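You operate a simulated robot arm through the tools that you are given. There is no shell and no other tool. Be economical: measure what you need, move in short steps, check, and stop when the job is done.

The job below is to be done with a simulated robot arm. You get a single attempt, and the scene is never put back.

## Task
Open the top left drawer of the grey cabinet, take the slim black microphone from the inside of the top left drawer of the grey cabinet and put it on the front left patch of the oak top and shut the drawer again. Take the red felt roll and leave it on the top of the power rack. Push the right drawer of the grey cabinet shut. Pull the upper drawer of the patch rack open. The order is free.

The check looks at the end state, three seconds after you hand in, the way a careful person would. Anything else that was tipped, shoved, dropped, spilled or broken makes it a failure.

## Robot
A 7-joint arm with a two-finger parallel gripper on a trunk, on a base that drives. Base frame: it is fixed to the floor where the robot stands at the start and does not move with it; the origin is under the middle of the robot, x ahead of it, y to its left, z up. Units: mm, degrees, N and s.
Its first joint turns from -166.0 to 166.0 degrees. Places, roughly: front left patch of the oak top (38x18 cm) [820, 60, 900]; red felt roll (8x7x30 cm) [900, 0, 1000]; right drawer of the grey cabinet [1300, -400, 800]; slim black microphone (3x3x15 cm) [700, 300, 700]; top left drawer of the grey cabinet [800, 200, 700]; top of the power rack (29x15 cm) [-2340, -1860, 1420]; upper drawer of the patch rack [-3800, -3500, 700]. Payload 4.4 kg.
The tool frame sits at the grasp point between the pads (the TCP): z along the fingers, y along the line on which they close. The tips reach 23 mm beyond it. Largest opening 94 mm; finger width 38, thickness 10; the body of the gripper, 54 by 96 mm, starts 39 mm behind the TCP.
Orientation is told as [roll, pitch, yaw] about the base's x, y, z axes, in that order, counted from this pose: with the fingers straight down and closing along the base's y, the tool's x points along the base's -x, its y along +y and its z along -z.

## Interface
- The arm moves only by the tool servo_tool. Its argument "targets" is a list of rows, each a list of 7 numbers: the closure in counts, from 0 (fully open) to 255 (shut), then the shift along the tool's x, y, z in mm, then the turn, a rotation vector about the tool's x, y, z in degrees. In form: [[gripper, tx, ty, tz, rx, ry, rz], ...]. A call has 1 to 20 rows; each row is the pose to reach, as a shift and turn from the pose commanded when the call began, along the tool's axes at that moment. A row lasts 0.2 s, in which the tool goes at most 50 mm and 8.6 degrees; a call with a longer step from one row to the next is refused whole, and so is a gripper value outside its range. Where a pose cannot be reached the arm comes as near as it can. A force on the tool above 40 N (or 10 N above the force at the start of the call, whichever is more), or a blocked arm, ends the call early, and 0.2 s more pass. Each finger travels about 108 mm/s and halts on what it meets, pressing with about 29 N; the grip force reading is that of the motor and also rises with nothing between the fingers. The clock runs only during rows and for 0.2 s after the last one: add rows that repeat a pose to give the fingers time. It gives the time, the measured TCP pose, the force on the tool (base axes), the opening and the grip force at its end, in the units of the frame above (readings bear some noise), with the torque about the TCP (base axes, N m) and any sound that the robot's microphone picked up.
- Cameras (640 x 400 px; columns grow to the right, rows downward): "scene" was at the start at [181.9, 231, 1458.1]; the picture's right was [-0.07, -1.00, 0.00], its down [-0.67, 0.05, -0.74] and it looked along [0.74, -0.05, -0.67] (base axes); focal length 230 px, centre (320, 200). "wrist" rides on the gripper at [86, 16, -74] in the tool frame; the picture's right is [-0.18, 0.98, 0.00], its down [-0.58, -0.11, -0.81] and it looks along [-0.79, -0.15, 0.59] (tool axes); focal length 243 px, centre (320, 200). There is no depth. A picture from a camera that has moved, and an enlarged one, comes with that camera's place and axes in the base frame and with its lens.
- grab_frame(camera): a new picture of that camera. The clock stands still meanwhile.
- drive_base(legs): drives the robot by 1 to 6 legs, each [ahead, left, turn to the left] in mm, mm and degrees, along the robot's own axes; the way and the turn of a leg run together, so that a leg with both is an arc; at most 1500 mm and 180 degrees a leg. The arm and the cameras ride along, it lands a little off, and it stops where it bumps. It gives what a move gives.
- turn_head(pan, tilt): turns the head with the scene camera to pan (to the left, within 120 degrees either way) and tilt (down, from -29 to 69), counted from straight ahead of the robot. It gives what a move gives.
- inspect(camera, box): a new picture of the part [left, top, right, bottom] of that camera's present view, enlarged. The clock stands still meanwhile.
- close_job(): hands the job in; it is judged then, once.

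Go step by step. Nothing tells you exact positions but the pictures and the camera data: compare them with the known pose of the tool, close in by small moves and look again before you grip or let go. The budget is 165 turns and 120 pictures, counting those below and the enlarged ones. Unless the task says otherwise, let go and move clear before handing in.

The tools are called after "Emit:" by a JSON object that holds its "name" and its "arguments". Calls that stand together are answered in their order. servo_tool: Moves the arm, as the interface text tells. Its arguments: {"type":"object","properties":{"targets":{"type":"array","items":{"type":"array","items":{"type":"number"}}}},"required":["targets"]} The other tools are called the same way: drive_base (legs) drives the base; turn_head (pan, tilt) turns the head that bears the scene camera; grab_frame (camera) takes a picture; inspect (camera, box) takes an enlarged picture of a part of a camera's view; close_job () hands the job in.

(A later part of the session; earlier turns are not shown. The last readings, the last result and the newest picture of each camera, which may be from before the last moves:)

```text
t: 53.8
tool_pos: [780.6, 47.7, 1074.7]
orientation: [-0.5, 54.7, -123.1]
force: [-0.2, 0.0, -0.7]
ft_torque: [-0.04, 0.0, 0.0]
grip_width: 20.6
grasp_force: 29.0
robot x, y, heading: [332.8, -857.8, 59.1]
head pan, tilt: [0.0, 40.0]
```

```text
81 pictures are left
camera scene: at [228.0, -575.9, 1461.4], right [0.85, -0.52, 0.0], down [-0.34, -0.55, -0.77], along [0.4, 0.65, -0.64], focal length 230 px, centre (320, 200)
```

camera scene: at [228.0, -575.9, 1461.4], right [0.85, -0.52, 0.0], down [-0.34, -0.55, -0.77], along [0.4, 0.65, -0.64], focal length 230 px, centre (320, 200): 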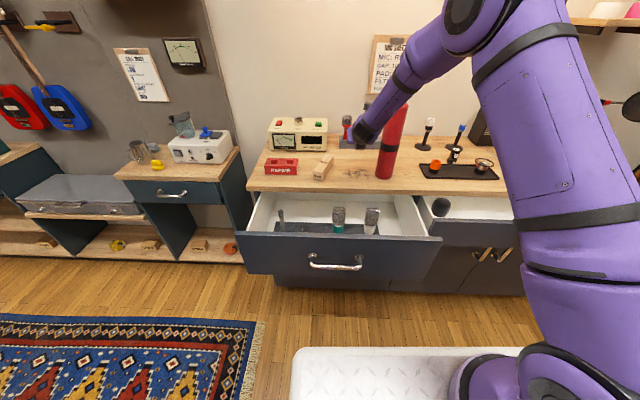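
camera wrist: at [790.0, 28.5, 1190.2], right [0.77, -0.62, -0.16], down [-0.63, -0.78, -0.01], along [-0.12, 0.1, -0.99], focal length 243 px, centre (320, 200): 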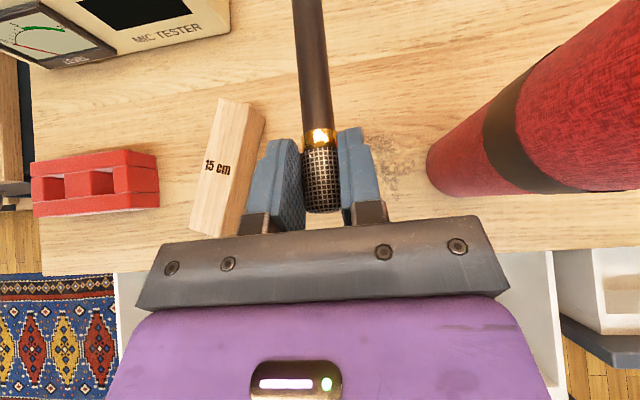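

The spot is clear on both sides. I'll lower until just above the oak.

Emit:
{"name": "servo_tool", "arguments": {"targets": [[255, -22, 0, 15, 0, 0, 0], [255, -44, 0, 31, 0, 0, 0], [255, -66, 0, 46, 0, 0, 0], [255, -88, 0, 62, 0, 0, 0], [255, -102, 0, 72, 0, 0, 0], [255, -110, 0, 77, 0, 0, 0]]}}

Emit:
{"name": "grab_frame", "arguments": {"camera": "wrist"}}

Emit:
{"name": "inspect", "arguments": {"camera": "scene", "box": [250, 90, 450, 210]}}

```text
t: 55.2
tool_pos: [780.0, 48.6, 940.2]
orientation: [-0.4, 54.8, -123.0]
force: [-0.3, -1.2, -1.0]
ft_torque: [-0.05, 0.02, 0.01]
grip_width: 20.5
grasp_force: 28.8
robot x, y, heading: [336.5, -856.4, 58.8]
head pan, tilt: [0.0, 40.0]
```

```text
80 pictures are left
camera wrist: at [787.3, 30.0, 1055.4], right [0.77, -0.62, -0.16], down [-0.63, -0.78, -0.01], along [-0.12, 0.1, -0.99], focal length 243 px, centre (320, 200)
```

wrist: 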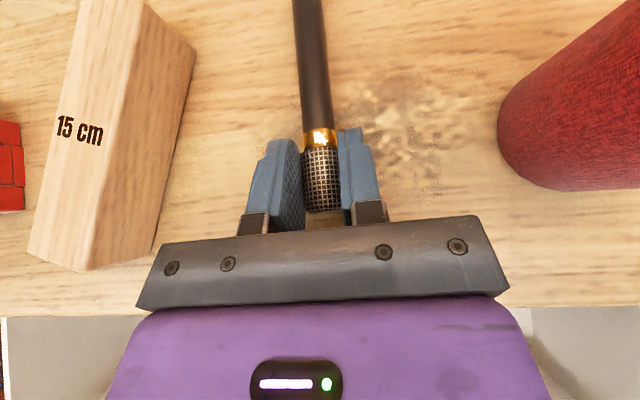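

```text
3.20 times, centred on (350, 150) of scene
camera zoom: at [227.9, -576.0, 1461.4], right [0.85, -0.52, 0.0], down [-0.34, -0.55, -0.77], along [0.4, 0.65, -0.64], focal length 734 px, centre (224, 360)
```

zoom: 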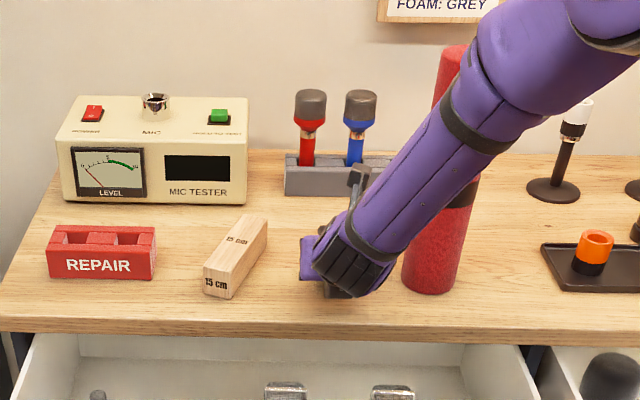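

About to touch down; lowering in small steps.

Emit:
{"name": "servo_tool", "arguments": {"targets": [[255, -2.5, 0, 1.7, 0, 0, 0], [255, -4.9, 0, 3.4, 0, 0, 0], [255, -7.4, 0, 5.2, 0, 0, 0], [255, -9, 0, 6.3, 0, 0, 0]]}}

```text
t: 56.2
tool_pos: [779.6, 47.3, 930.7]
orientation: [-0.5, 54.9, -123.1]
force: [0.2, 3.0, 6.2]
ft_torque: [0.79, -0.48, 0.14]
grip_width: 20.8
grasp_force: 28.7
robot x, y, heading: [332.3, -858.0, 58.5]
head pan, tilt: [0.0, 40.0]
```

The mic's base end touches the oak already. I'll open the fingers gently.

Emit:
{"name": "servo_tool", "arguments": {"targets": [[245, 0, 0, 0, 0, 0, 0], [225, 0, 0, 0, 0, 0, 0], [200, 0, 0, 0, 0, 0, 0], [170, 0, 0, 0, 0, 0, 0], [140, 0, 0, 0, 0, 0, 0], [130, 0, 0, 0, 0, 0, 0], [130, 0, 0, 0, 0, 0, 0]]}}

Emit:
{"name": "grab_frame", "arguments": {"camera": "wrist"}}

```text
t: 57.8
tool_pos: [780.8, 47.1, 930.4]
orientation: [-0.4, 54.7, -123.1]
force: [0.0, 0.0, -0.9]
ft_torque: [0.02, -0.01, -0.01]
grip_width: 46.2
grasp_force: 0.1
robot x, y, heading: [332.1, -859.0, 58.7]
head pan, tilt: [0.0, 40.0]
```

```text
78 pictures are left
camera wrist: at [788.9, 28.4, 1045.4], right [0.77, -0.62, -0.16], down [-0.63, -0.78, -0.01], along [-0.12, 0.1, -0.99], focal length 243 px, centre (320, 200)
```

wrist: 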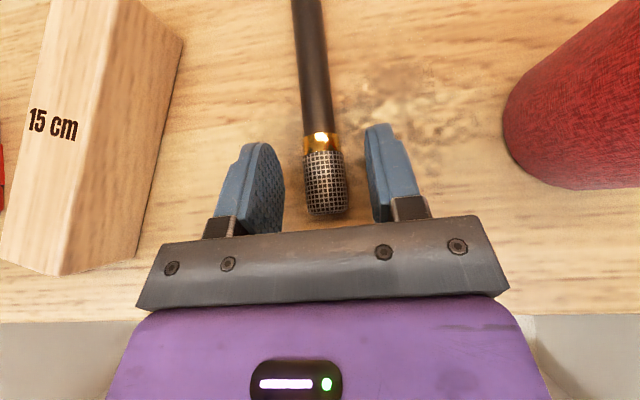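

The mic lies at rest between the block and the roll. I'll lift off and go to the front of the open drawer with the fingers closed to push it shut.

Emit:
{"name": "servo_tool", "arguments": {"targets": [[130, 33, 0, -23, 0, 0, 0], [130, 66, 0, -46, 0, 0, 0], [130, 47, -8, -85, 0, 0, 0], [130, 29, -16, -124, 0, 0, 0], [180, 10, -24, -162, 0, 0, 0], [220, -9, -32, -201, 0, 0, 0], [255, -27, -40, -240, 0, 0, 0], [255, -46, -48, -279, 0, 0, 0], [255, -65, -56, -318, 0, 0, 0], [255, -84, -64, -356, 0, 0, 0], [255, -102, -72, -395, 0, 0, 0], [255, -121, -80, -434, 0, 0, 0]]}}

Emit:
{"name": "grab_frame", "arguments": {"camera": "scene"}}

Emit:
{"name": "grab_frame", "arguments": {"camera": "wrist"}}

```text
t: 60.4
tool_pos: [482.4, -261.0, 1079.2]
orientation: [-0.4, 54.7, -123.1]
force: [0.9, -0.4, 0.0]
ft_torque: [-0.01, 0.01, 0.02]
grip_width: 0.1
grasp_force: 29.1
out of reach, approached as far as the arm can: row 12
robot x, y, heading: [331.5, -857.6, 58.5]
head pan, tilt: [0.0, 40.0]
```

```text
77 pictures are left
camera scene: at [228.5, -575.7, 1461.4], right [0.85, -0.52, 0.0], down [-0.34, -0.55, -0.77], along [0.4, 0.65, -0.64], focal length 230 px, centre (320, 200)
```

scene: 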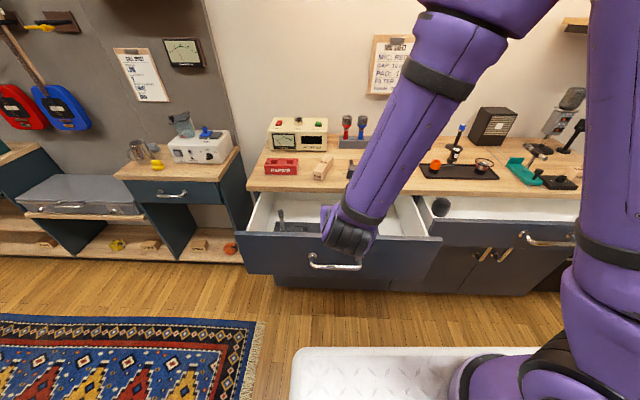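

```text
76 pictures are left
camera wrist: at [490.4, -279.2, 1194.7], right [0.77, -0.62, -0.15], down [-0.63, -0.78, -0.01], along [-0.11, 0.1, -0.99], focal length 243 px, centre (320, 200)
```

wrist: 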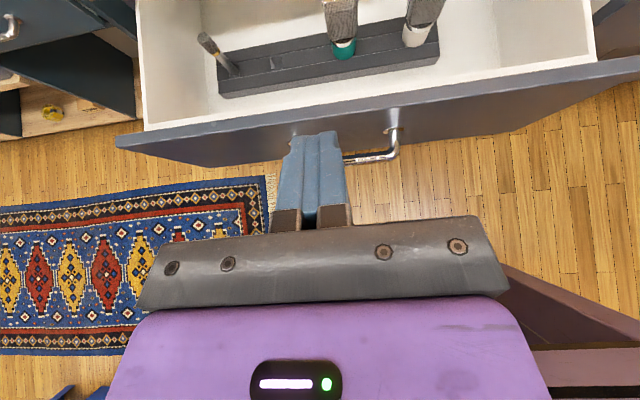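

I'm in front of the drawer. I'll steepen the tool a bit and lower it to the front panel's height, above the handle.

Emit:
{"name": "servo_tool", "arguments": {"targets": [[255, -29, 0, 21, 0, -4, 0], [255, -58, 0, 41, 0, -8, 0], [255, -87, 0, 62, 0, -12, 0], [255, -116, 0, 82, 0, -15, 0], [255, -145, 0, 102, 0, -15, 0], [255, -175, 0, 123, 0, -15, 0], [255, -209, 0, 146, 0, -15, 0], [255, -209, 0, 146, 0, -15, 0]]}}

Emit:
{"name": "grab_frame", "arguments": {"camera": "scene"}}

Emit:
{"name": "grab_frame", "arguments": {"camera": "wrist"}}

```text
t: 62.2
tool_pos: [479.1, -262.6, 824.5]
orientation: [-0.3, 39.6, -122.9]
force: [-0.4, 0.2, -0.3]
ft_torque: [-0.02, -0.01, -0.02]
grip_width: 0.0
grasp_force: 29.4
robot x, y, heading: [335.6, -861.7, 58.6]
head pan, tilt: [0.0, 40.0]
```

```text
75 pictures are left
camera scene: at [227.9, -576.0, 1461.4], right [0.85, -0.52, 0.0], down [-0.34, -0.55, -0.77], along [0.4, 0.65, -0.64], focal length 230 px, centre (320, 200)
```

scene: 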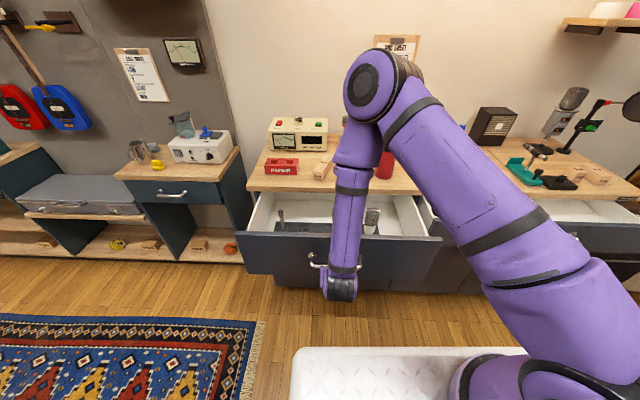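

```text
74 pictures are left
camera wrist: at [503.3, -255.4, 940.0], right [0.75, -0.65, -0.12], down [-0.61, -0.75, 0.25], along [-0.25, -0.11, -0.96], focal length 243 px, centre (320, 200)
```

wrist: 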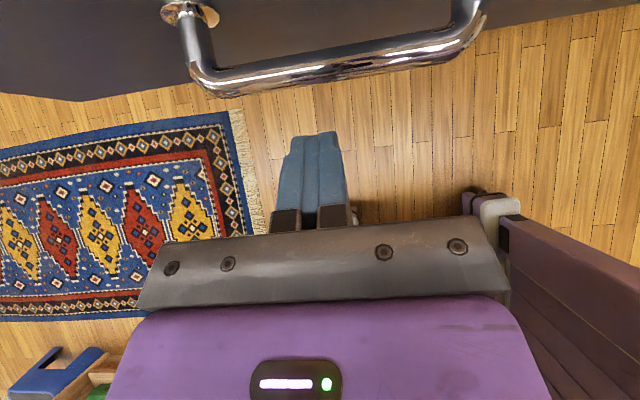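

Now I'll push the drawer straight in.

Emit:
{"name": "servo_tool", "arguments": {"targets": [[255, 19, 0, 16, 0, 0, 0], [255, 38, 0, 32, 0, 0, 0], [255, 54, 0, 45, 0, 0, 0], [255, 69, 0, 58, 0, 0, 0], [255, 84, 0, 71, 0, 0, 0], [255, 100, 0, 84, 0, 0, 0], [255, 115, 0, 97, 0, 0, 0], [255, 130, 0, 109, 0, 0, 0], [255, 145, 0, 122, 0, 0, 0], [255, 160, 0, 135, 0, 0, 0], [255, 175, 0, 147, 0, 0, 0], [255, 190, 0, 160, 0, 0, 0], [255, 205, 0, 172, 0, 0, 0], [255, 220, 0, 185, 0, 0, 0]]}}

Emit:
{"name": "grab_frame", "arguments": {"camera": "scene"}}

Emit:
{"name": "grab_frame", "arguments": {"camera": "wrist"}}

```text
t: 65.2
tool_pos: [635.2, -19.6, 828.0]
orientation: [-0.4, 39.8, -122.9]
force: [-0.4, -0.3, 0.2]
ft_torque: [-0.01, -0.01, 0.0]
grip_width: 0.3
grasp_force: 29.0
robot x, y, heading: [333.4, -856.7, 58.7]
head pan, tilt: [0.0, 40.0]
```

```text
73 pictures are left
camera scene: at [227.8, -576.0, 1461.4], right [0.85, -0.52, 0.0], down [-0.33, -0.55, -0.77], along [0.4, 0.65, -0.64], focal length 230 px, centre (320, 200)
```

scene: 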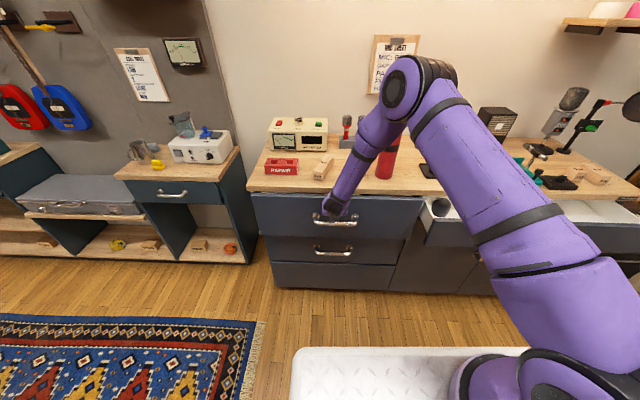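

```text
72 pictures are left
camera wrist: at [659.7, -12.9, 941.7], right [0.75, -0.65, -0.12], down [-0.61, -0.75, 0.25], along [-0.25, -0.11, -0.96], focal length 243 px, centre (320, 200)
```

wrist: 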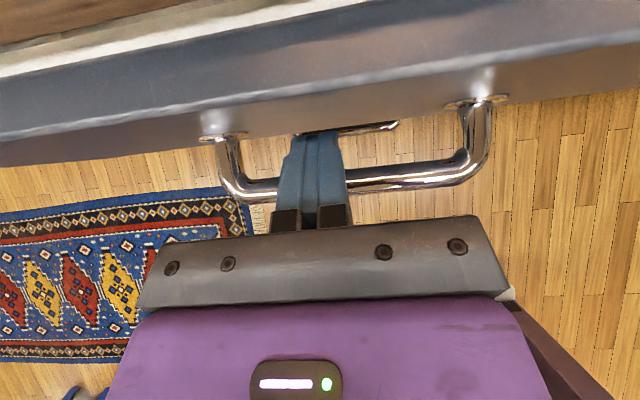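

Nearly shut; a gap still shows. I'll push on in small steps until it stops.

Emit:
{"name": "servo_tool", "arguments": {"targets": [[255, 6, 0, 5, 0, 0, 0], [255, 12, 0, 10, 0, 0, 0], [255, 18, 0, 15, 0, 0, 0], [255, 24, 0, 20, 0, 0, 0], [255, 30, 0, 25, 0, 0, 0], [255, 36, 0, 30, 0, 0, 0], [255, 42, 0, 35, 0, 0, 0]]}}

Emit:
{"name": "grab_frame", "arguments": {"camera": "wrist"}}

Emit:
{"name": "inspect", "arguments": {"camera": "scene", "box": [240, 130, 460, 270]}}

```text
t: 66.7
tool_pos: [659.8, 18.5, 824.6]
orientation: [-0.4, 39.3, -122.7]
force: [-5.3, -10.2, 5.1]
ft_torque: [0.05, -0.05, -0.02]
grip_width: 0.0
grasp_force: 28.8
robot x, y, heading: [335.1, -855.7, 58.4]
head pan, tilt: [0.0, 40.0]
stopped in row 7: the force on the tool passed its limit at 53 N (the readings are from after the stop); the commanded pose is now the measured one
```

```text
71 pictures are left
camera wrist: at [684.9, 26.2, 938.3], right [0.75, -0.65, -0.12], down [-0.61, -0.75, 0.26], along [-0.26, -0.12, -0.96], focal length 243 px, centre (320, 200)
```

wrist: 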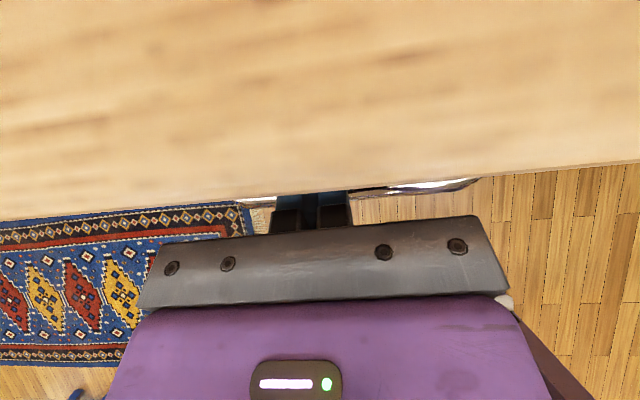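

```text
2.86 times, centred on (350, 200) of scene
camera zoom: at [227.5, -577.0, 1461.5], right [0.85, -0.52, 0.0], down [-0.33, -0.55, -0.77], along [0.4, 0.65, -0.64], focal length 656 px, centre (234, 200)
```

zoom: 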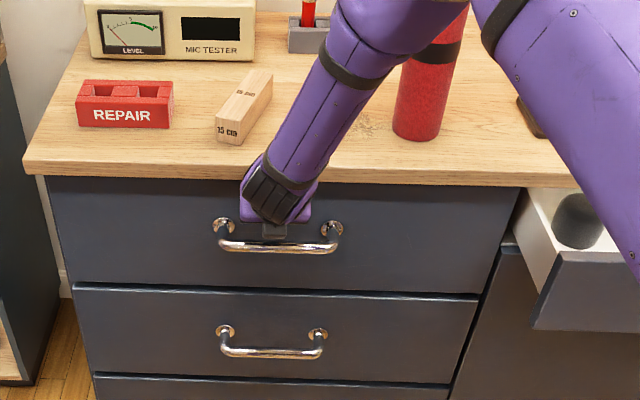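

The left drawer is shut. I'll retract and drive sideways to the right, in front of the open right drawer.

Emit:
{"name": "servo_tool", "arguments": {"targets": [[255, -8, 0, -6, 0, 0, 0], [255, -38, 0, -32, 0, 0, 0], [255, -69, 0, -58, 0, 0, 0], [255, -100, 0, -84, 0, 0, 0], [255, -130, 0, -109, 0, 0, 0], [255, -161, 0, -135, 0, 0, 0]]}}

Emit:
{"name": "drive_base", "arguments": {"legs": [[0, -600, 0]]}}

Emit:
{"name": "turn_head", "arguments": {"pan": -15, "tilt": 45}}

Emit:
{"name": "grab_frame", "arguments": {"camera": "scene"}}

```text
t: 68.1
tool_pos: [550.6, -158.0, 829.3]
orientation: [-0.5, 39.4, -122.9]
force: [0.2, -0.3, 0.3]
ft_torque: [-0.02, 0.0, 0.0]
grip_width: 0.0
grasp_force: 29.4
robot x, y, heading: [332.4, -858.5, 58.6]
head pan, tilt: [0.0, 40.0]
```

```text
t: 71.5
tool_pos: [1064.3, -472.8, 829.0]
orientation: [-0.4, 39.3, -123.3]
force: [-0.1, -0.5, 0.0]
ft_torque: [0.02, 0.0, 0.01]
grip_width: 0.0
grasp_force: 29.3
robot x, y, heading: [841.9, -1171.7, 58.0]
head pan, tilt: [0.0, 40.0]
```

```text
t: 72.3
tool_pos: [1064.8, -473.1, 828.6]
orientation: [-0.4, 39.4, -123.4]
force: [0.0, 0.0, 0.6]
ft_torque: [0.01, 0.02, 0.0]
grip_width: 0.1
grasp_force: 28.6
robot x, y, heading: [838.4, -1172.1, 58.4]
head pan, tilt: [-15.0, 45.0]
```

```text
69 pictures are left
camera scene: at [753.6, -905.7, 1454.2], right [0.68, -0.73, 0.0], down [-0.52, -0.48, -0.71], along [0.52, 0.48, -0.71], focal length 230 px, centre (320, 200)
```

scene: 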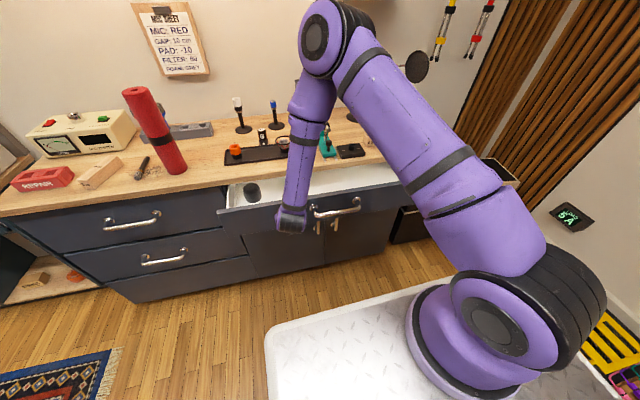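

The right drawer's handle is at about e≈1350 along the front. I'll move the tool right, in front of it.

Emit:
{"name": "servo_tool", "arguments": {"targets": [[255, 0, 40, 0, 0, 0, 0], [255, 0, 80, 0, 0, 0, 0], [255, 0, 120, 0, 0, 0, 0], [255, 0, 160, 0, 0, 0, 0], [255, 0, 195, 0, 0, 0, 0], [255, 0, 195, 0, 0, 0, 0]]}}

Emit:
{"name": "grab_frame", "arguments": {"camera": "wrist"}}

Emit:
{"name": "inspect", "arguments": {"camera": "scene", "box": [200, 140, 460, 280]}}

```text
t: 73.0
tool_pos: [1128.6, -517.4, 829.0]
orientation: [-1.1, 39.2, -123.0]
force: [-2.6, 2.0, -1.1]
ft_torque: [0.04, 0.05, 0.08]
grip_width: 0.2
grasp_force: 29.6
robot x, y, heading: [838.6, -1171.2, 58.3]
head pan, tilt: [-15.0, 45.0]
stopped in row 3: the force on the tool passed its limit at 62 N (the readings are from after the stop); the commanded pose is now the measured one
```

```text
68 pictures are left
camera wrist: at [1154.5, -510.6, 943.1], right [0.76, -0.64, -0.13], down [-0.6, -0.76, 0.26], along [-0.27, -0.12, -0.96], focal length 243 px, centre (320, 200)
```

wrist: 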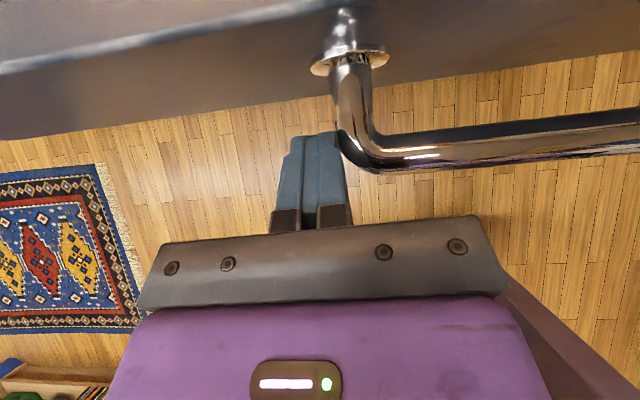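

```text
2.46 times, centred on (330, 210) of scene
camera zoom: at [753.4, -905.6, 1454.1], right [0.68, -0.73, 0.0], down [-0.52, -0.48, -0.71], along [0.52, 0.48, -0.71], focal length 565 px, centre (295, 175)
```

zoom: 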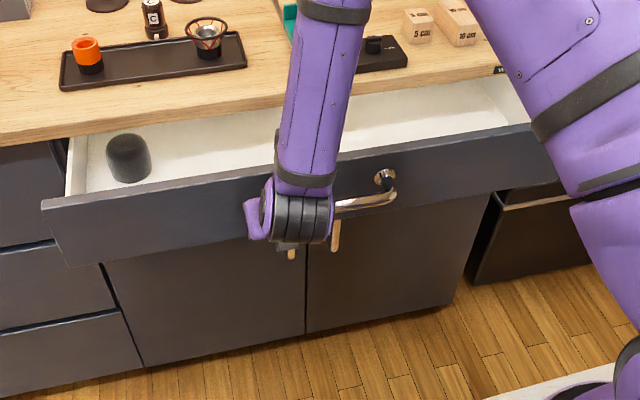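

The finger touched the left end of the handle. I'll step 16 mm back left and push the panel there, beside the handle foot, near the panel's middle.

Emit:
{"name": "servo_tool", "arguments": {"targets": [[255, 0, -8, 0, 0, 0, 0], [255, 0, -18, 0, 0, 0, 0], [255, 15, -18, 13, 0, 0, 0], [255, 31, -18, 26, 0, 0, 0], [255, 46, -18, 39, 0, 0, 0], [255, 61, -18, 51, 0, 0, 0], [255, 77, -18, 64, 0, 0, 0], [255, 92, -18, 77, 0, 0, 0], [255, 107, -18, 90, 0, 0, 0], [255, 119, -18, 100, 0, 0, 0], [255, 127, -18, 106, 0, 0, 0], [255, 134, -18, 113, 0, 0, 0], [255, 142, -18, 119, 0, 0, 0], [255, 150, -18, 126, 0, 0, 0], [255, 156, -18, 131, 0, 0, 0]]}}

Emit:
{"name": "grab_frame", "arguments": {"camera": "wrist"}}

Emit:
{"name": "inspect", "arguments": {"camera": "scene", "box": [200, 120, 460, 280]}}

```text
t: 75.9
tool_pos: [1212.3, -350.8, 824.0]
orientation: [-1.1, 38.6, -122.9]
force: [-5.3, -11.5, 6.0]
ft_torque: [0.05, -0.05, -0.03]
grip_width: 0.1
grasp_force: 29.2
robot x, y, heading: [840.0, -1167.9, 58.3]
head pan, tilt: [-15.0, 45.0]
stopped in row 14: the force on the tool passed its limit at 51 N (the readings are from after the stop); the commanded pose is now the measured one
```

```text
66 pictures are left
camera wrist: at [1239.5, -342.8, 937.4], right [0.75, -0.64, -0.13], down [-0.6, -0.76, 0.27], along [-0.27, -0.12, -0.95], focal length 243 px, centre (320, 200)
```

wrist: 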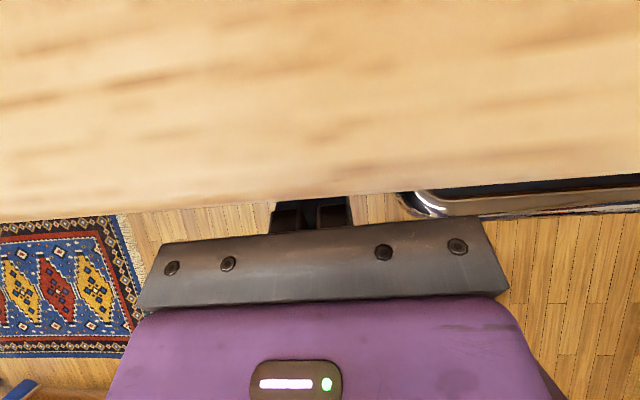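

```text
2.46 times, centred on (330, 200) of scene
camera zoom: at [753.0, -906.7, 1454.3], right [0.68, -0.73, 0.0], down [-0.52, -0.48, -0.71], along [0.52, 0.48, -0.71], focal length 565 px, centre (295, 200)
```

zoom: 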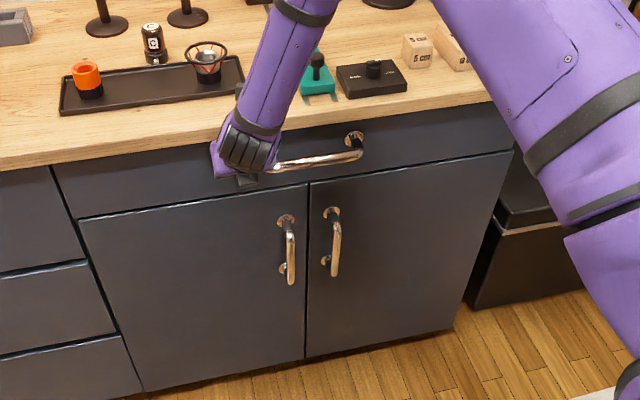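

The right drawer is shut. Next is the red roll: I'll retract, drive left and a bit forward, and bring the tool level for a side grip.

Emit:
{"name": "servo_tool", "arguments": {"targets": [[255, -15, 0, -13, 0, 0, 0], [255, -46, 0, -39, 0, 0, 0], [255, -77, 0, -64, 0, 0, 0], [255, -107, 0, -90, 0, 0, 0], [255, -138, 0, -116, 0, 0, 0], [255, -125, 0, -160, 0, 8, 0], [255, -100, 0, -190, 0, 16, 0], [200, -75, 0, -215, 0, 24, 0], [120, -50, 0, -240, 0, 32, 0], [60, -25, 0, -265, 0, 40, 0], [0, 0, 0, -290, 0, 48, 0], [0, 10, 0, -300, 0, 50, 0], [0, 10, 0, -300, 0, 50, 0]]}}

Emit:
{"name": "drive_base", "arguments": {"legs": [[0, 450, 0], [160, 0, 0]]}}

Emit:
{"name": "turn_head", "arguments": {"pan": 0, "tilt": 35}}

Emit:
{"name": "grab_frame", "arguments": {"camera": "scene"}}

Emit:
{"name": "grab_frame", "arguments": {"camera": "wrist"}}

```text
t: 78.7
tool_pos: [1122.6, -505.8, 1064.7]
orientation: [-34.9, 88.5, -157.0]
force: [-0.4, 0.4, 0.5]
ft_torque: [0.0, -0.01, 0.06]
grip_width: 93.8
grasp_force: 0.1
robot x, y, heading: [845.6, -1171.5, 58.1]
head pan, tilt: [-15.0, 45.0]
```

```text
t: 82.4
tool_pos: [843.6, -143.1, 1064.6]
orientation: [-33.6, 88.5, -156.0]
force: [0.5, 0.6, 0.6]
ft_torque: [-0.03, -0.02, 0.0]
grip_width: 93.8
grasp_force: 0.0
robot x, y, heading: [557.6, -806.3, 57.5]
head pan, tilt: [-15.0, 45.0]
```

```text
t: 83.2
tool_pos: [844.1, -141.9, 1062.7]
orientation: [-33.6, 88.5, -156.1]
force: [0.4, -0.6, 0.1]
ft_torque: [0.01, 0.0, -0.01]
grip_width: 93.9
grasp_force: 0.1
robot x, y, heading: [557.6, -805.5, 57.7]
head pan, tilt: [0.0, 35.0]
```

```text
64 pictures are left
camera scene: at [458.5, -520.8, 1468.9], right [0.84, -0.53, 0.0], down [-0.31, -0.49, -0.82], along [0.44, 0.69, -0.57], focal length 230 px, centre (320, 200)
```

scene: 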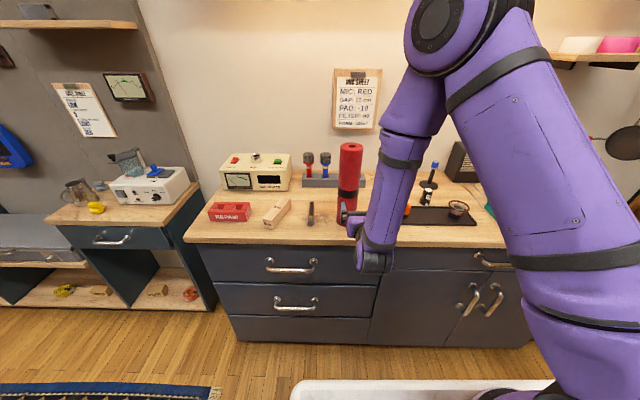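

```text
63 pictures are left
camera wrist: at [819.0, -213.3, 1153.6], right [0.82, -0.53, -0.2], down [-0.54, -0.63, -0.56], along [0.17, 0.57, -0.8], focal length 243 px, centre (320, 200)
```

wrist: 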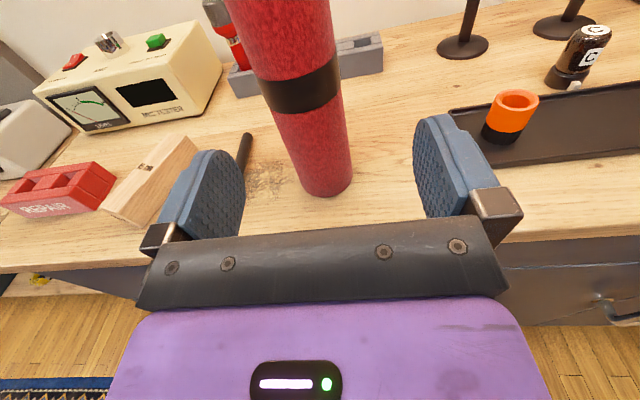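

The roll's axis comes out at about (899, 2), 80 mm wide, so there's only about 7 mm clearance per finger. I'll align laterally, go part way and check.

Emit:
{"name": "servo_tool", "arguments": {"targets": [[0, 0, -16, 0, 0, 0, 0], [0, 0, -32, 0, 0, 0, 0], [0, 0, -32, 20, 0, 0, 0], [0, 0, -32, 45, 0, 0, 0], [0, 0, -32, 60, 0, 0, 0]]}}

Emit:
{"name": "grab_frame", "arguments": {"camera": "wrist"}}

```text
t: 84.3
tool_pos: [848.1, -74.1, 1060.7]
orientation: [-32.6, 88.5, -155.0]
force: [0.8, 0.8, -0.2]
ft_torque: [-0.01, 0.0, -0.03]
grip_width: 94.0
grasp_force: 0.0
robot x, y, heading: [558.2, -806.5, 57.8]
head pan, tilt: [0.0, 35.0]
```

```text
62 pictures are left
camera wrist: at [824.7, -145.2, 1151.3], right [0.82, -0.53, -0.2], down [-0.54, -0.63, -0.56], along [0.17, 0.57, -0.8], focal length 243 px, centre (320, 200)
```

wrist: 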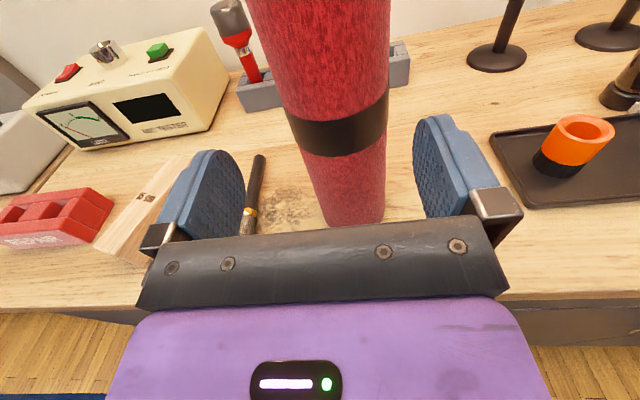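

Emit:
{"name": "inspect", "arguments": {"camera": "wrist", "box": [220, 20, 460, 170]}}

```text
2.67 times, centred on (340, 95) of wrist
camera zoom: at [824.7, -145.2, 1151.3], right [0.82, -0.53, -0.2], down [-0.54, -0.63, -0.56], along [0.17, 0.57, -0.8], focal length 647 px, centre (267, 480)
```

zoom: 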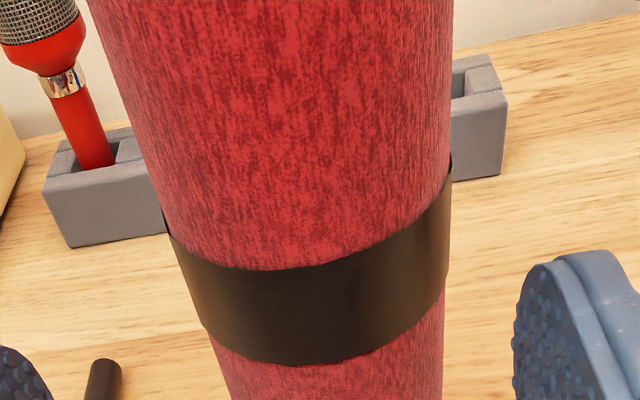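

The roll's axis is about 8 mm right of the tool axis. I'll correct, then advance the rest and look once more before closing.

Emit:
{"name": "servo_tool", "arguments": {"targets": [[0, 0, 8, 0, 0, 0, 0], [0, 0, 8, 10, 0, 0, 0], [0, 0, 8, 25, 0, 0, 0]]}}

Emit:
{"name": "grab_frame", "arguments": {"camera": "wrist"}}

```text
t: 85.2
tool_pos: [866.9, -57.7, 1061.6]
orientation: [-34.9, 88.5, -157.3]
force: [-0.7, -0.8, 0.5]
ft_torque: [-0.03, -0.01, -0.01]
grip_width: 94.0
grasp_force: 0.0
robot x, y, heading: [556.3, -806.9, 57.9]
head pan, tilt: [0.0, 35.0]
```

```text
60 pictures are left
camera wrist: at [843.5, -129.3, 1151.4], right [0.82, -0.53, -0.2], down [-0.54, -0.63, -0.56], along [0.17, 0.57, -0.8], focal length 243 px, centre (320, 200)
```

wrist: 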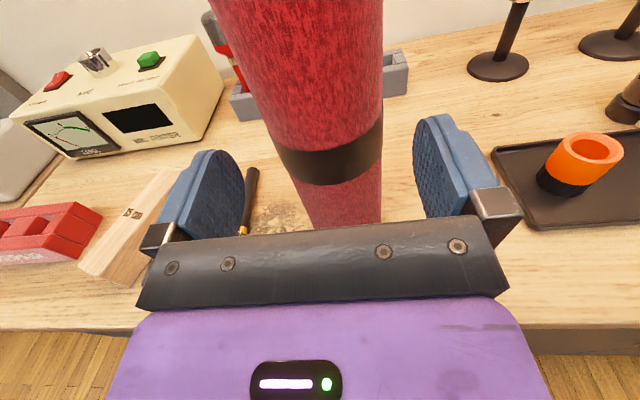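

Centred now. Advancing until the roll sits in the fingers, then closing.

Emit:
{"name": "servo_tool", "arguments": {"targets": [[0, 0, 0, 15, 0, 0, 0], [0, 0, 0, 30, 0, 0, 0], [0, 0, 0, 42, 0, 0, 0], [0, 0, 0, 52, 0, 0, 0]]}}

Emit:
{"name": "grab_frame", "arguments": {"camera": "wrist"}}

Emit:
{"name": "inspect", "arguments": {"camera": "scene", "box": [250, 120, 470, 260]}}

```text
t: 86.2
tool_pos: [894.2, -11.5, 1062.4]
orientation: [-34.4, 88.4, -156.9]
force: [1.3, 0.7, 0.2]
ft_torque: [-0.01, 0.0, -0.06]
grip_width: 93.8
grasp_force: 0.1
robot x, y, heading: [557.5, -802.8, 57.5]
head pan, tilt: [0.0, 35.0]
```

```text
59 pictures are left
camera wrist: at [870.6, -84.2, 1151.2], right [0.82, -0.53, -0.2], down [-0.54, -0.63, -0.56], along [0.17, 0.57, -0.8], focal length 243 px, centre (320, 200)
```

wrist: 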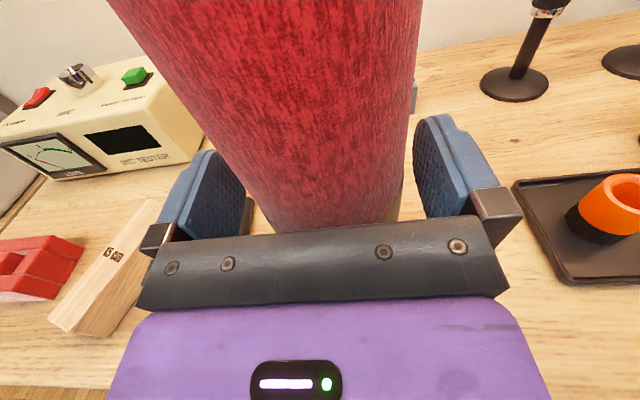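

```text
2.86 times, centred on (360, 190) of scene
camera zoom: at [458.4, -520.9, 1469.0], right [0.85, -0.53, 0.0], down [-0.31, -0.48, -0.82], along [0.44, 0.69, -0.57], focal length 656 px, centre (206, 229)
```

zoom: 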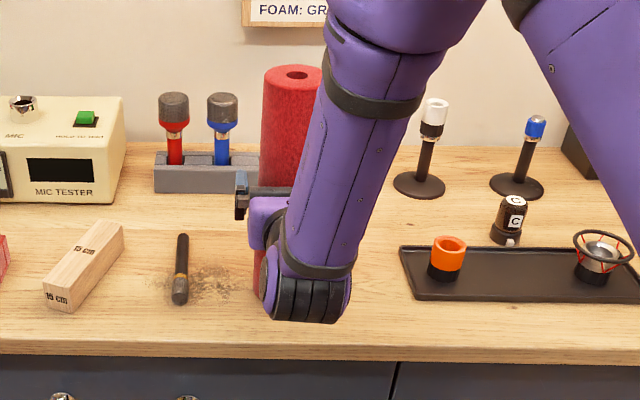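

Emit:
{"name": "servo_tool", "arguments": {"targets": [[60, 0, 0, 0, 0, 0, 0], [150, 0, 0, 0, 0, 0, 0], [255, 0, 0, 0, 0, 0, 0], [255, 0, 0, 0, 0, 0, 0], [255, 0, 0, 0, 0, 0, 0]]}}

Emit:
{"name": "servo_tool", "arguments": {"targets": [[255, 5, 0, 0, 0, 0, 0], [255, 15, 0, 0, 0, 0, 0], [255, 30, 0, 0, 0, 0, 0], [255, 30, 0, 0, 0, 0, 0]]}}

Emit:
{"name": "grab_frame", "arguments": {"camera": "wrist"}}

Emit:
{"name": "inspect", "arguments": {"camera": "scene", "box": [250, 120, 470, 260]}}

```text
t: 87.3
tool_pos: [893.7, -14.1, 1061.9]
orientation: [-33.9, 88.5, -156.4]
force: [2.5, -2.0, 3.1]
ft_torque: [-0.08, -0.29, -0.04]
grip_width: 71.7
grasp_force: 28.6
robot x, y, heading: [557.3, -811.2, 57.9]
head pan, tilt: [0.0, 35.0]
```

```text
t: 88.3
tool_pos: [895.6, -12.6, 1091.3]
orientation: [-32.6, 88.5, -155.0]
force: [0.2, -0.2, -3.7]
ft_torque: [-0.01, 0.04, 0.01]
grip_width: 71.5
grasp_force: 29.0
robot x, y, heading: [558.0, -807.6, 57.7]
head pan, tilt: [0.0, 35.0]
```

```text
57 pictures are left
camera wrist: at [873.4, -83.6, 1180.7], right [0.82, -0.53, -0.2], down [-0.54, -0.63, -0.56], along [0.17, 0.57, -0.8], focal length 243 px, centre (320, 200)
```

wrist: 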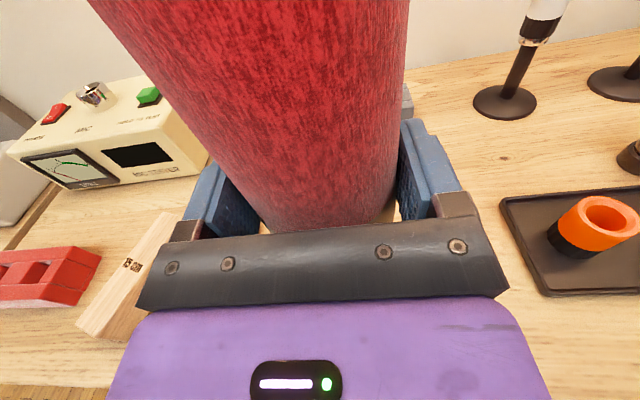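

```text
2.86 times, centred on (360, 190) of scene
camera zoom: at [458.5, -520.6, 1468.9], right [0.85, -0.53, 0.0], down [-0.31, -0.49, -0.82], along [0.44, 0.69, -0.57], focal length 656 px, centre (206, 229)
```

zoom: 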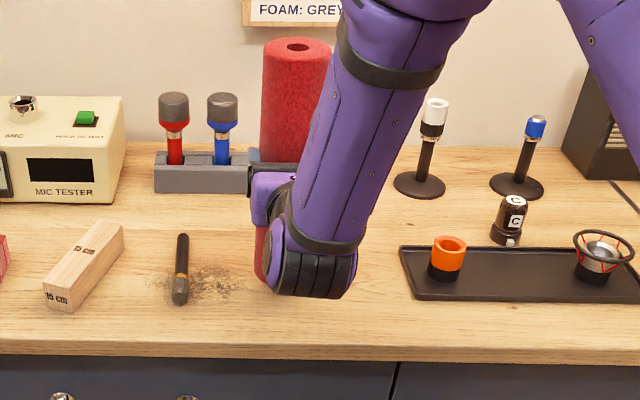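

The roll is lifted and held firmly (71.5 mm, about 0.37 kg). I'll retract, back off from the cabinet, and survey the way towards the power rack.

Emit:
{"name": "servo_tool", "arguments": {"targets": [[255, 30, 0, 0, 0, 0, 0], [255, 60, 0, 0, 0, 0, 0], [255, 70, 0, -30, 0, 0, 0], [255, 70, 0, -65, 0, 0, 0], [255, 70, 0, -100, 0, 0, 0], [255, 70, 0, -130, 0, 0, 0]]}}

Emit:
{"name": "drive_base", "arguments": {"legs": [[-200, 0, 0], [0, -400, 0]]}}

Emit:
{"name": "turn_head", "arguments": {"pan": -118, "tilt": 25}}

Emit:
{"name": "grab_frame", "arguments": {"camera": "scene"}}

Emit:
{"name": "turn_head", "arguments": {"pan": 118, "tilt": 25}}

Emit:
{"name": "grab_frame", "arguments": {"camera": "scene"}}

```text
t: 89.8
tool_pos: [828.9, -122.8, 1162.3]
orientation: [-34.0, 88.5, -156.5]
force: [0.7, 0.0, -4.4]
ft_torque: [0.0, 0.04, -0.01]
grip_width: 71.5
grasp_force: 29.1
robot x, y, heading: [555.4, -806.6, 57.9]
head pan, tilt: [0.0, 35.0]
```

```text
t: 93.5
tool_pos: [1072.1, -507.9, 1163.7]
orientation: [-33.5, 88.4, -155.8]
force: [-0.2, -0.2, -3.6]
ft_torque: [-0.01, 0.0, -0.02]
grip_width: 70.9
grasp_force: 29.3
robot x, y, heading: [805.7, -1197.1, 57.9]
head pan, tilt: [0.0, 35.0]
```

```text
t: 95.5
tool_pos: [1073.9, -509.3, 1163.8]
orientation: [-33.4, 88.5, -155.6]
force: [0.0, -0.4, -3.3]
ft_torque: [-0.04, -0.02, 0.01]
grip_width: 70.6
grasp_force: 29.0
robot x, y, heading: [801.4, -1197.7, 57.5]
head pan, tilt: [-118.0, 25.0]
```

```text
55 pictures are left
camera scene: at [702.4, -1061.8, 1484.7], right [-0.87, -0.5, 0.0], down [-0.21, 0.37, -0.91], along [0.45, -0.79, -0.42], focal length 230 px, centre (320, 200)
```

scene: 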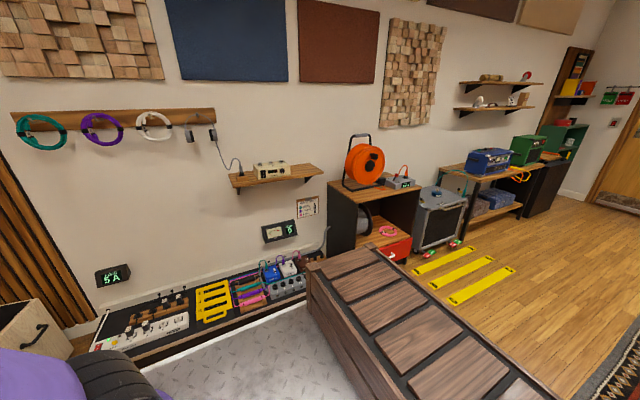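

```text
t: 98.8
tool_pos: [1072.8, -508.6, 1162.8]
orientation: [-33.3, 88.5, -155.8]
force: [0.1, 0.6, -3.6]
ft_torque: [-0.05, 0.01, -0.02]
grip_width: 70.6
grasp_force: 29.2
robot x, y, heading: [803.9, -1196.1, 57.6]
head pan, tilt: [118.0, 25.0]
```

```text
54 pictures are left
camera scene: at [564.7, -975.0, 1484.7], right [0.07, 1.0, 0.0], down [0.42, -0.03, -0.91], along [-0.9, 0.07, -0.42], focal length 230 px, centre (320, 200)
```

scene: 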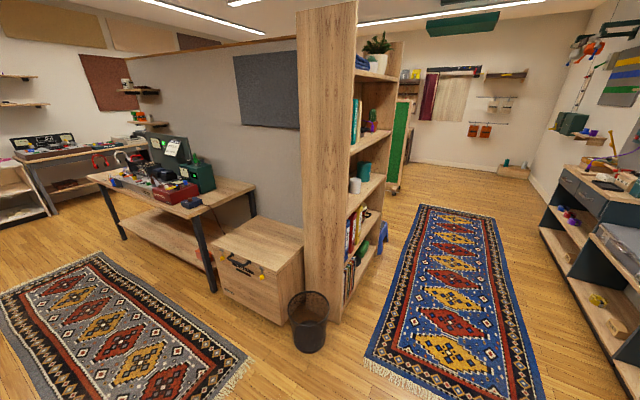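

The partition with the bookcase separates me from the power rack; the way leads over the blue rug around the bookcase's far end. I'll turn left 90° and drive along the rug.

Emit:
{"name": "drive_base", "arguments": {"legs": [[0, 0, 90], [0, -180, 0], [1200, 0, 0]]}}

Emit:
{"name": "turn_head", "arguments": {"pan": 15, "tilt": 20}}

Emit:
{"name": "grab_frame", "arguments": {"camera": "scene"}}

```text
t: 109.9
tool_pos: [-835.1, -165.2, 1163.8]
orientation: [-33.2, 88.5, -64.8]
force: [-0.1, 0.2, -3.4]
ft_torque: [-0.01, -0.04, 0.0]
grip_width: 70.7
grasp_force: 29.0
robot x, y, heading: [-141.9, -425.4, 149.0]
head pan, tilt: [118.0, 25.0]
```

```text
t: 111.7
tool_pos: [-833.8, -164.9, 1164.0]
orientation: [-33.2, 88.5, -64.9]
force: [-0.5, 0.5, -2.8]
ft_torque: [-0.01, -0.05, -0.02]
grip_width: 70.8
grasp_force: 28.3
robot x, y, heading: [-144.3, -423.2, 148.4]
head pan, tilt: [15.0, 20.0]
```

```text
53 pictures are left
camera scene: at [-443.3, -545.9, 1492.8], right [0.28, 0.96, 0.0], down [0.33, -0.1, -0.94], along [-0.9, 0.26, -0.34], focal length 230 px, centre (320, 200)
```

scene: 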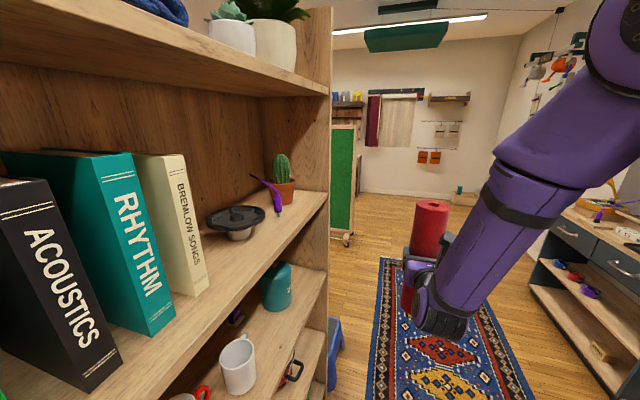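

The bookcase is close on my left. I'll shift right, then carry on past its end and look again.

Emit:
{"name": "drive_base", "arguments": {"legs": [[0, -200, 0], [1500, 0, 0]]}}

Emit:
{"name": "turn_head", "arguments": {"pan": 75, "tilt": 20}}

Emit:
{"name": "grab_frame", "arguments": {"camera": "scene"}}

```text
t: 120.3
tool_pos: [-1988.8, 798.8, 1165.2]
orientation: [-33.1, 88.5, -65.5]
force: [0.3, -0.3, -3.8]
ft_torque: [-0.04, 0.0, 0.02]
grip_width: 70.8
grasp_force: 29.7
robot x, y, heading: [-1305.3, 531.7, 147.9]
head pan, tilt: [15.0, 20.0]
```

```text
t: 121.6
tool_pos: [-1989.4, 799.0, 1163.8]
orientation: [-33.1, 88.6, -65.6]
force: [-0.3, 0.5, -3.9]
ft_torque: [0.02, -0.04, 0.0]
grip_width: 70.7
grasp_force: 28.9
robot x, y, heading: [-1303.3, 528.0, 147.4]
head pan, tilt: [75.0, 20.0]
```

```text
52 pictures are left
camera scene: at [-1584.5, 322.8, 1492.8], right [-0.68, 0.73, 0.0], down [0.25, 0.23, -0.94], along [-0.69, -0.64, -0.34], focal length 230 px, centre (320, 200)
```

scene: 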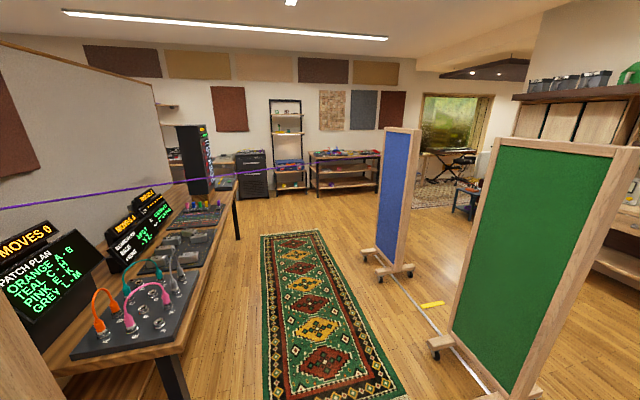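

I can see the tall black power rack at about px (195,125) and the patch rack at about (250,170). There's also a purple line strung across, so I'll inspect it.

Emit:
{"name": "inspect", "arguments": {"camera": "scene", "box": [100, 80, 420, 280]}}

Emit:
{"name": "inspect", "arguments": {"camera": "scene", "box": [150, 110, 310, 210]}}

```text
2.00 times, centred on (260, 180) of scene
camera zoom: at [-1584.5, 322.8, 1492.8], right [-0.68, 0.73, 0.0], down [0.25, 0.23, -0.94], along [-0.69, -0.64, -0.34], focal length 459 px, centre (440, 240)
```

zoom: 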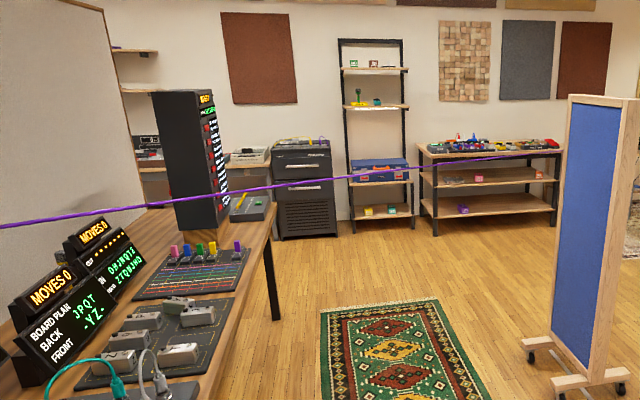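

```text
4.00 times, centred on (230, 160) of scene
camera zoom: at [-1584.5, 322.8, 1492.8], right [-0.68, 0.73, 0.0], down [0.25, 0.23, -0.94], along [-0.69, -0.64, -0.34], focal length 918 px, centre (680, 360)
```

zoom: 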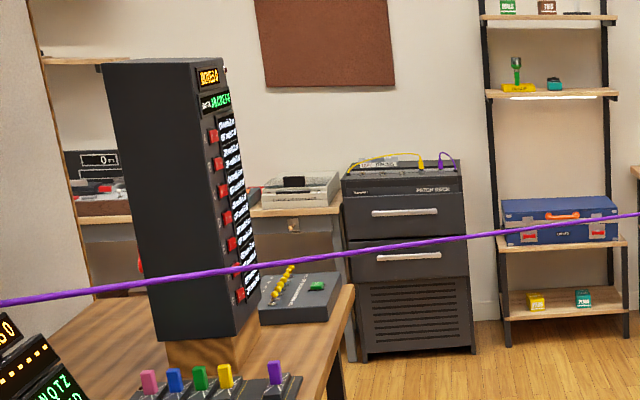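

Emit:
{"name": "turn_head", "arguments": {"pan": 115, "tilt": 20}}

Emit:
{"name": "grab_frame", "arguments": {"camera": "scene"}}

Emit:
{"name": "turn_head", "arguments": {"pan": 40, "tilt": 20}}

Emit:
{"name": "grab_frame", "arguments": {"camera": "scene"}}

```text
t: 122.7
tool_pos: [-1988.5, 799.0, 1163.7]
orientation: [-33.0, 88.6, -65.6]
force: [0.4, -0.8, -2.4]
ft_torque: [-0.02, -0.01, 0.0]
grip_width: 70.5
grasp_force: 29.3
robot x, y, heading: [-1304.3, 528.4, 147.6]
head pan, tilt: [115.0, 20.0]
```

```text
49 pictures are left
camera scene: at [-1527.9, 293.6, 1492.8], right [-0.99, 0.13, 0.0], down [0.04, 0.34, -0.94], along [-0.12, -0.93, -0.34], focal length 230 px, centre (320, 200)
```

scene: 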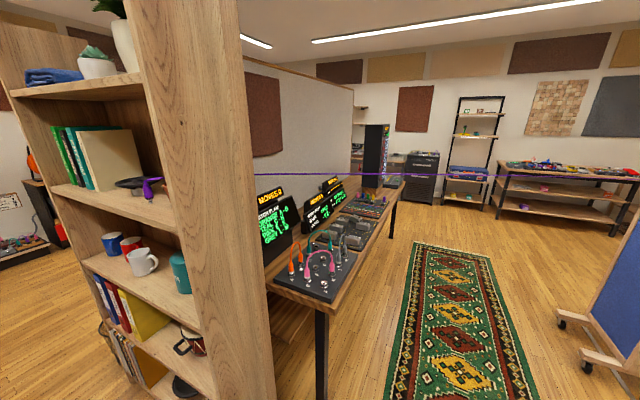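

```text
t: 124.1
tool_pos: [-1990.1, 800.9, 1162.5]
orientation: [-33.1, 88.5, -65.5]
force: [-0.2, 0.0, -3.3]
ft_torque: [0.0, 0.0, 0.01]
grip_width: 70.7
grasp_force: 28.6
robot x, y, heading: [-1302.2, 526.7, 147.6]
head pan, tilt: [40.0, 20.0]
```

```text
48 pictures are left
camera scene: at [-1608.3, 373.3, 1492.8], right [-0.14, 0.99, 0.0], down [0.34, 0.05, -0.94], along [-0.93, -0.13, -0.34], focal length 230 px, centre (320, 200)
```

scene: 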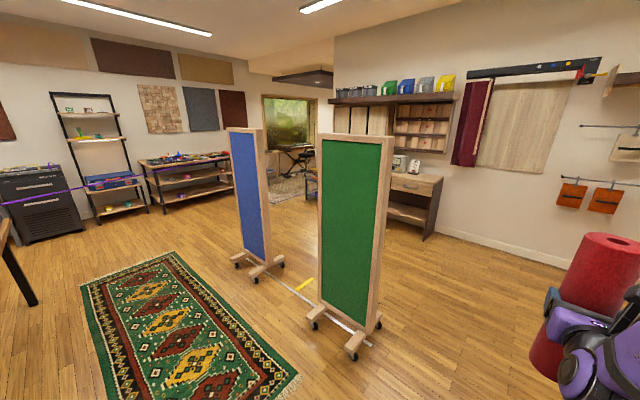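

The purple line runs from the bookcase end to the blue board, so I'll avoid it and drive around the right of the green board, then come back behind the boards. First stretch now.

Emit:
{"name": "drive_base", "arguments": {"legs": [[0, 0, -7], [1500, 0, 0], [180, 0, 0], [0, 0, 64]]}}

Emit:
{"name": "turn_head", "arguments": {"pan": 15, "tilt": 20}}

Emit:
{"name": "grab_frame", "arguments": {"camera": "scene"}}

```text
t: 135.9
tool_pos: [-3203.8, 1133.4, 1162.9]
orientation: [-33.0, 88.4, -8.4]
force: [0.0, 0.0, -3.3]
ft_torque: [0.04, -0.06, -0.01]
grip_width: 70.8
grasp_force: 29.0
robot x, y, heading: [-2603.7, 1559.7, -155.0]
head pan, tilt: [40.0, 20.0]
```

```text
t: 136.8
tool_pos: [-3203.3, 1132.1, 1163.7]
orientation: [-33.0, 88.5, -8.4]
force: [-0.1, -0.8, -2.7]
ft_torque: [0.02, -0.04, 0.0]
grip_width: 70.7
grasp_force: 29.2
robot x, y, heading: [-2606.5, 1564.3, -155.2]
head pan, tilt: [15.0, 20.0]
```

```text
47 pictures are left
camera scene: at [-2670.2, 1247.9, 1492.8], right [-0.64, 0.77, 0.0], down [0.26, 0.22, -0.94], along [-0.72, -0.6, -0.34], focal length 230 px, centre (320, 200)
```

scene: 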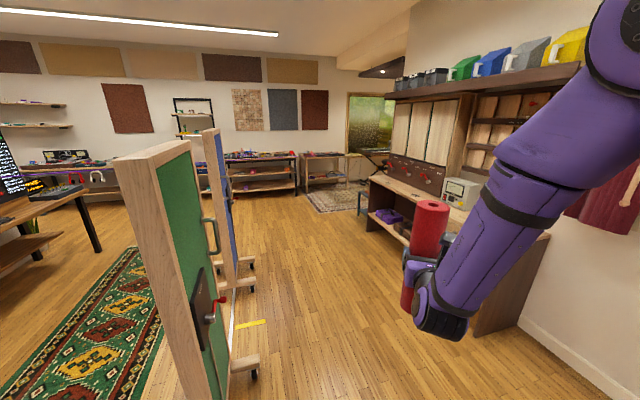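

The boards are doors on a floor track and the corridor between them and the long desk is wide. I'll continue along it.

Emit:
{"name": "drive_base", "arguments": {"legs": [[0, 0, 7.8], [1500, 0, 0], [278, 0, 0], [0, 0, 41]]}}

Emit:
{"name": "turn_head", "arguments": {"pan": 20, "tilt": 20}}

Emit:
{"name": "grab_frame", "arguments": {"camera": "scene"}}

```text
t: 148.3
tool_pos: [-4236.8, -99.8, 1163.5]
orientation: [-32.9, 88.6, 38.1]
force: [-0.3, 0.3, -3.7]
ft_torque: [0.05, 0.0, 0.01]
grip_width: 70.2
grasp_force: 28.9
robot x, y, heading: [-4128.9, 628.7, -108.8]
head pan, tilt: [15.0, 20.0]
```

```text
t: 148.9
tool_pos: [-4237.0, -100.5, 1164.4]
orientation: [-32.8, 88.4, 38.3]
force: [0.4, 0.3, -3.7]
ft_torque: [0.02, 0.03, -0.01]
grip_width: 70.4
grasp_force: 29.0
robot x, y, heading: [-4133.9, 631.1, -108.8]
head pan, tilt: [20.0, 20.0]
```

```text
46 pictures are left
camera scene: at [-3943.3, 367.2, 1492.8], right [-1.0, -0.02, 0.0], down [-0.01, 0.34, -0.94], along [0.02, -0.94, -0.34], focal length 230 px, centre (320, 200)
```

scene: 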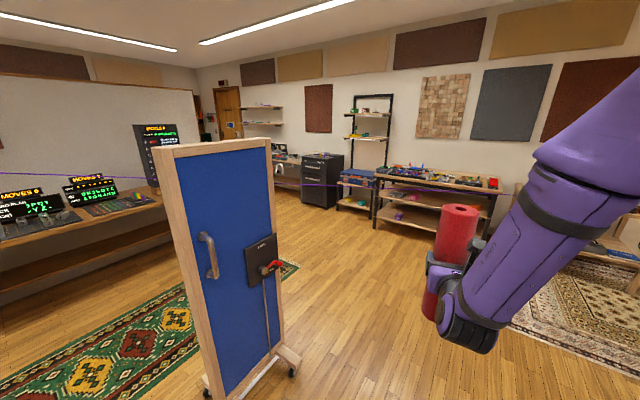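

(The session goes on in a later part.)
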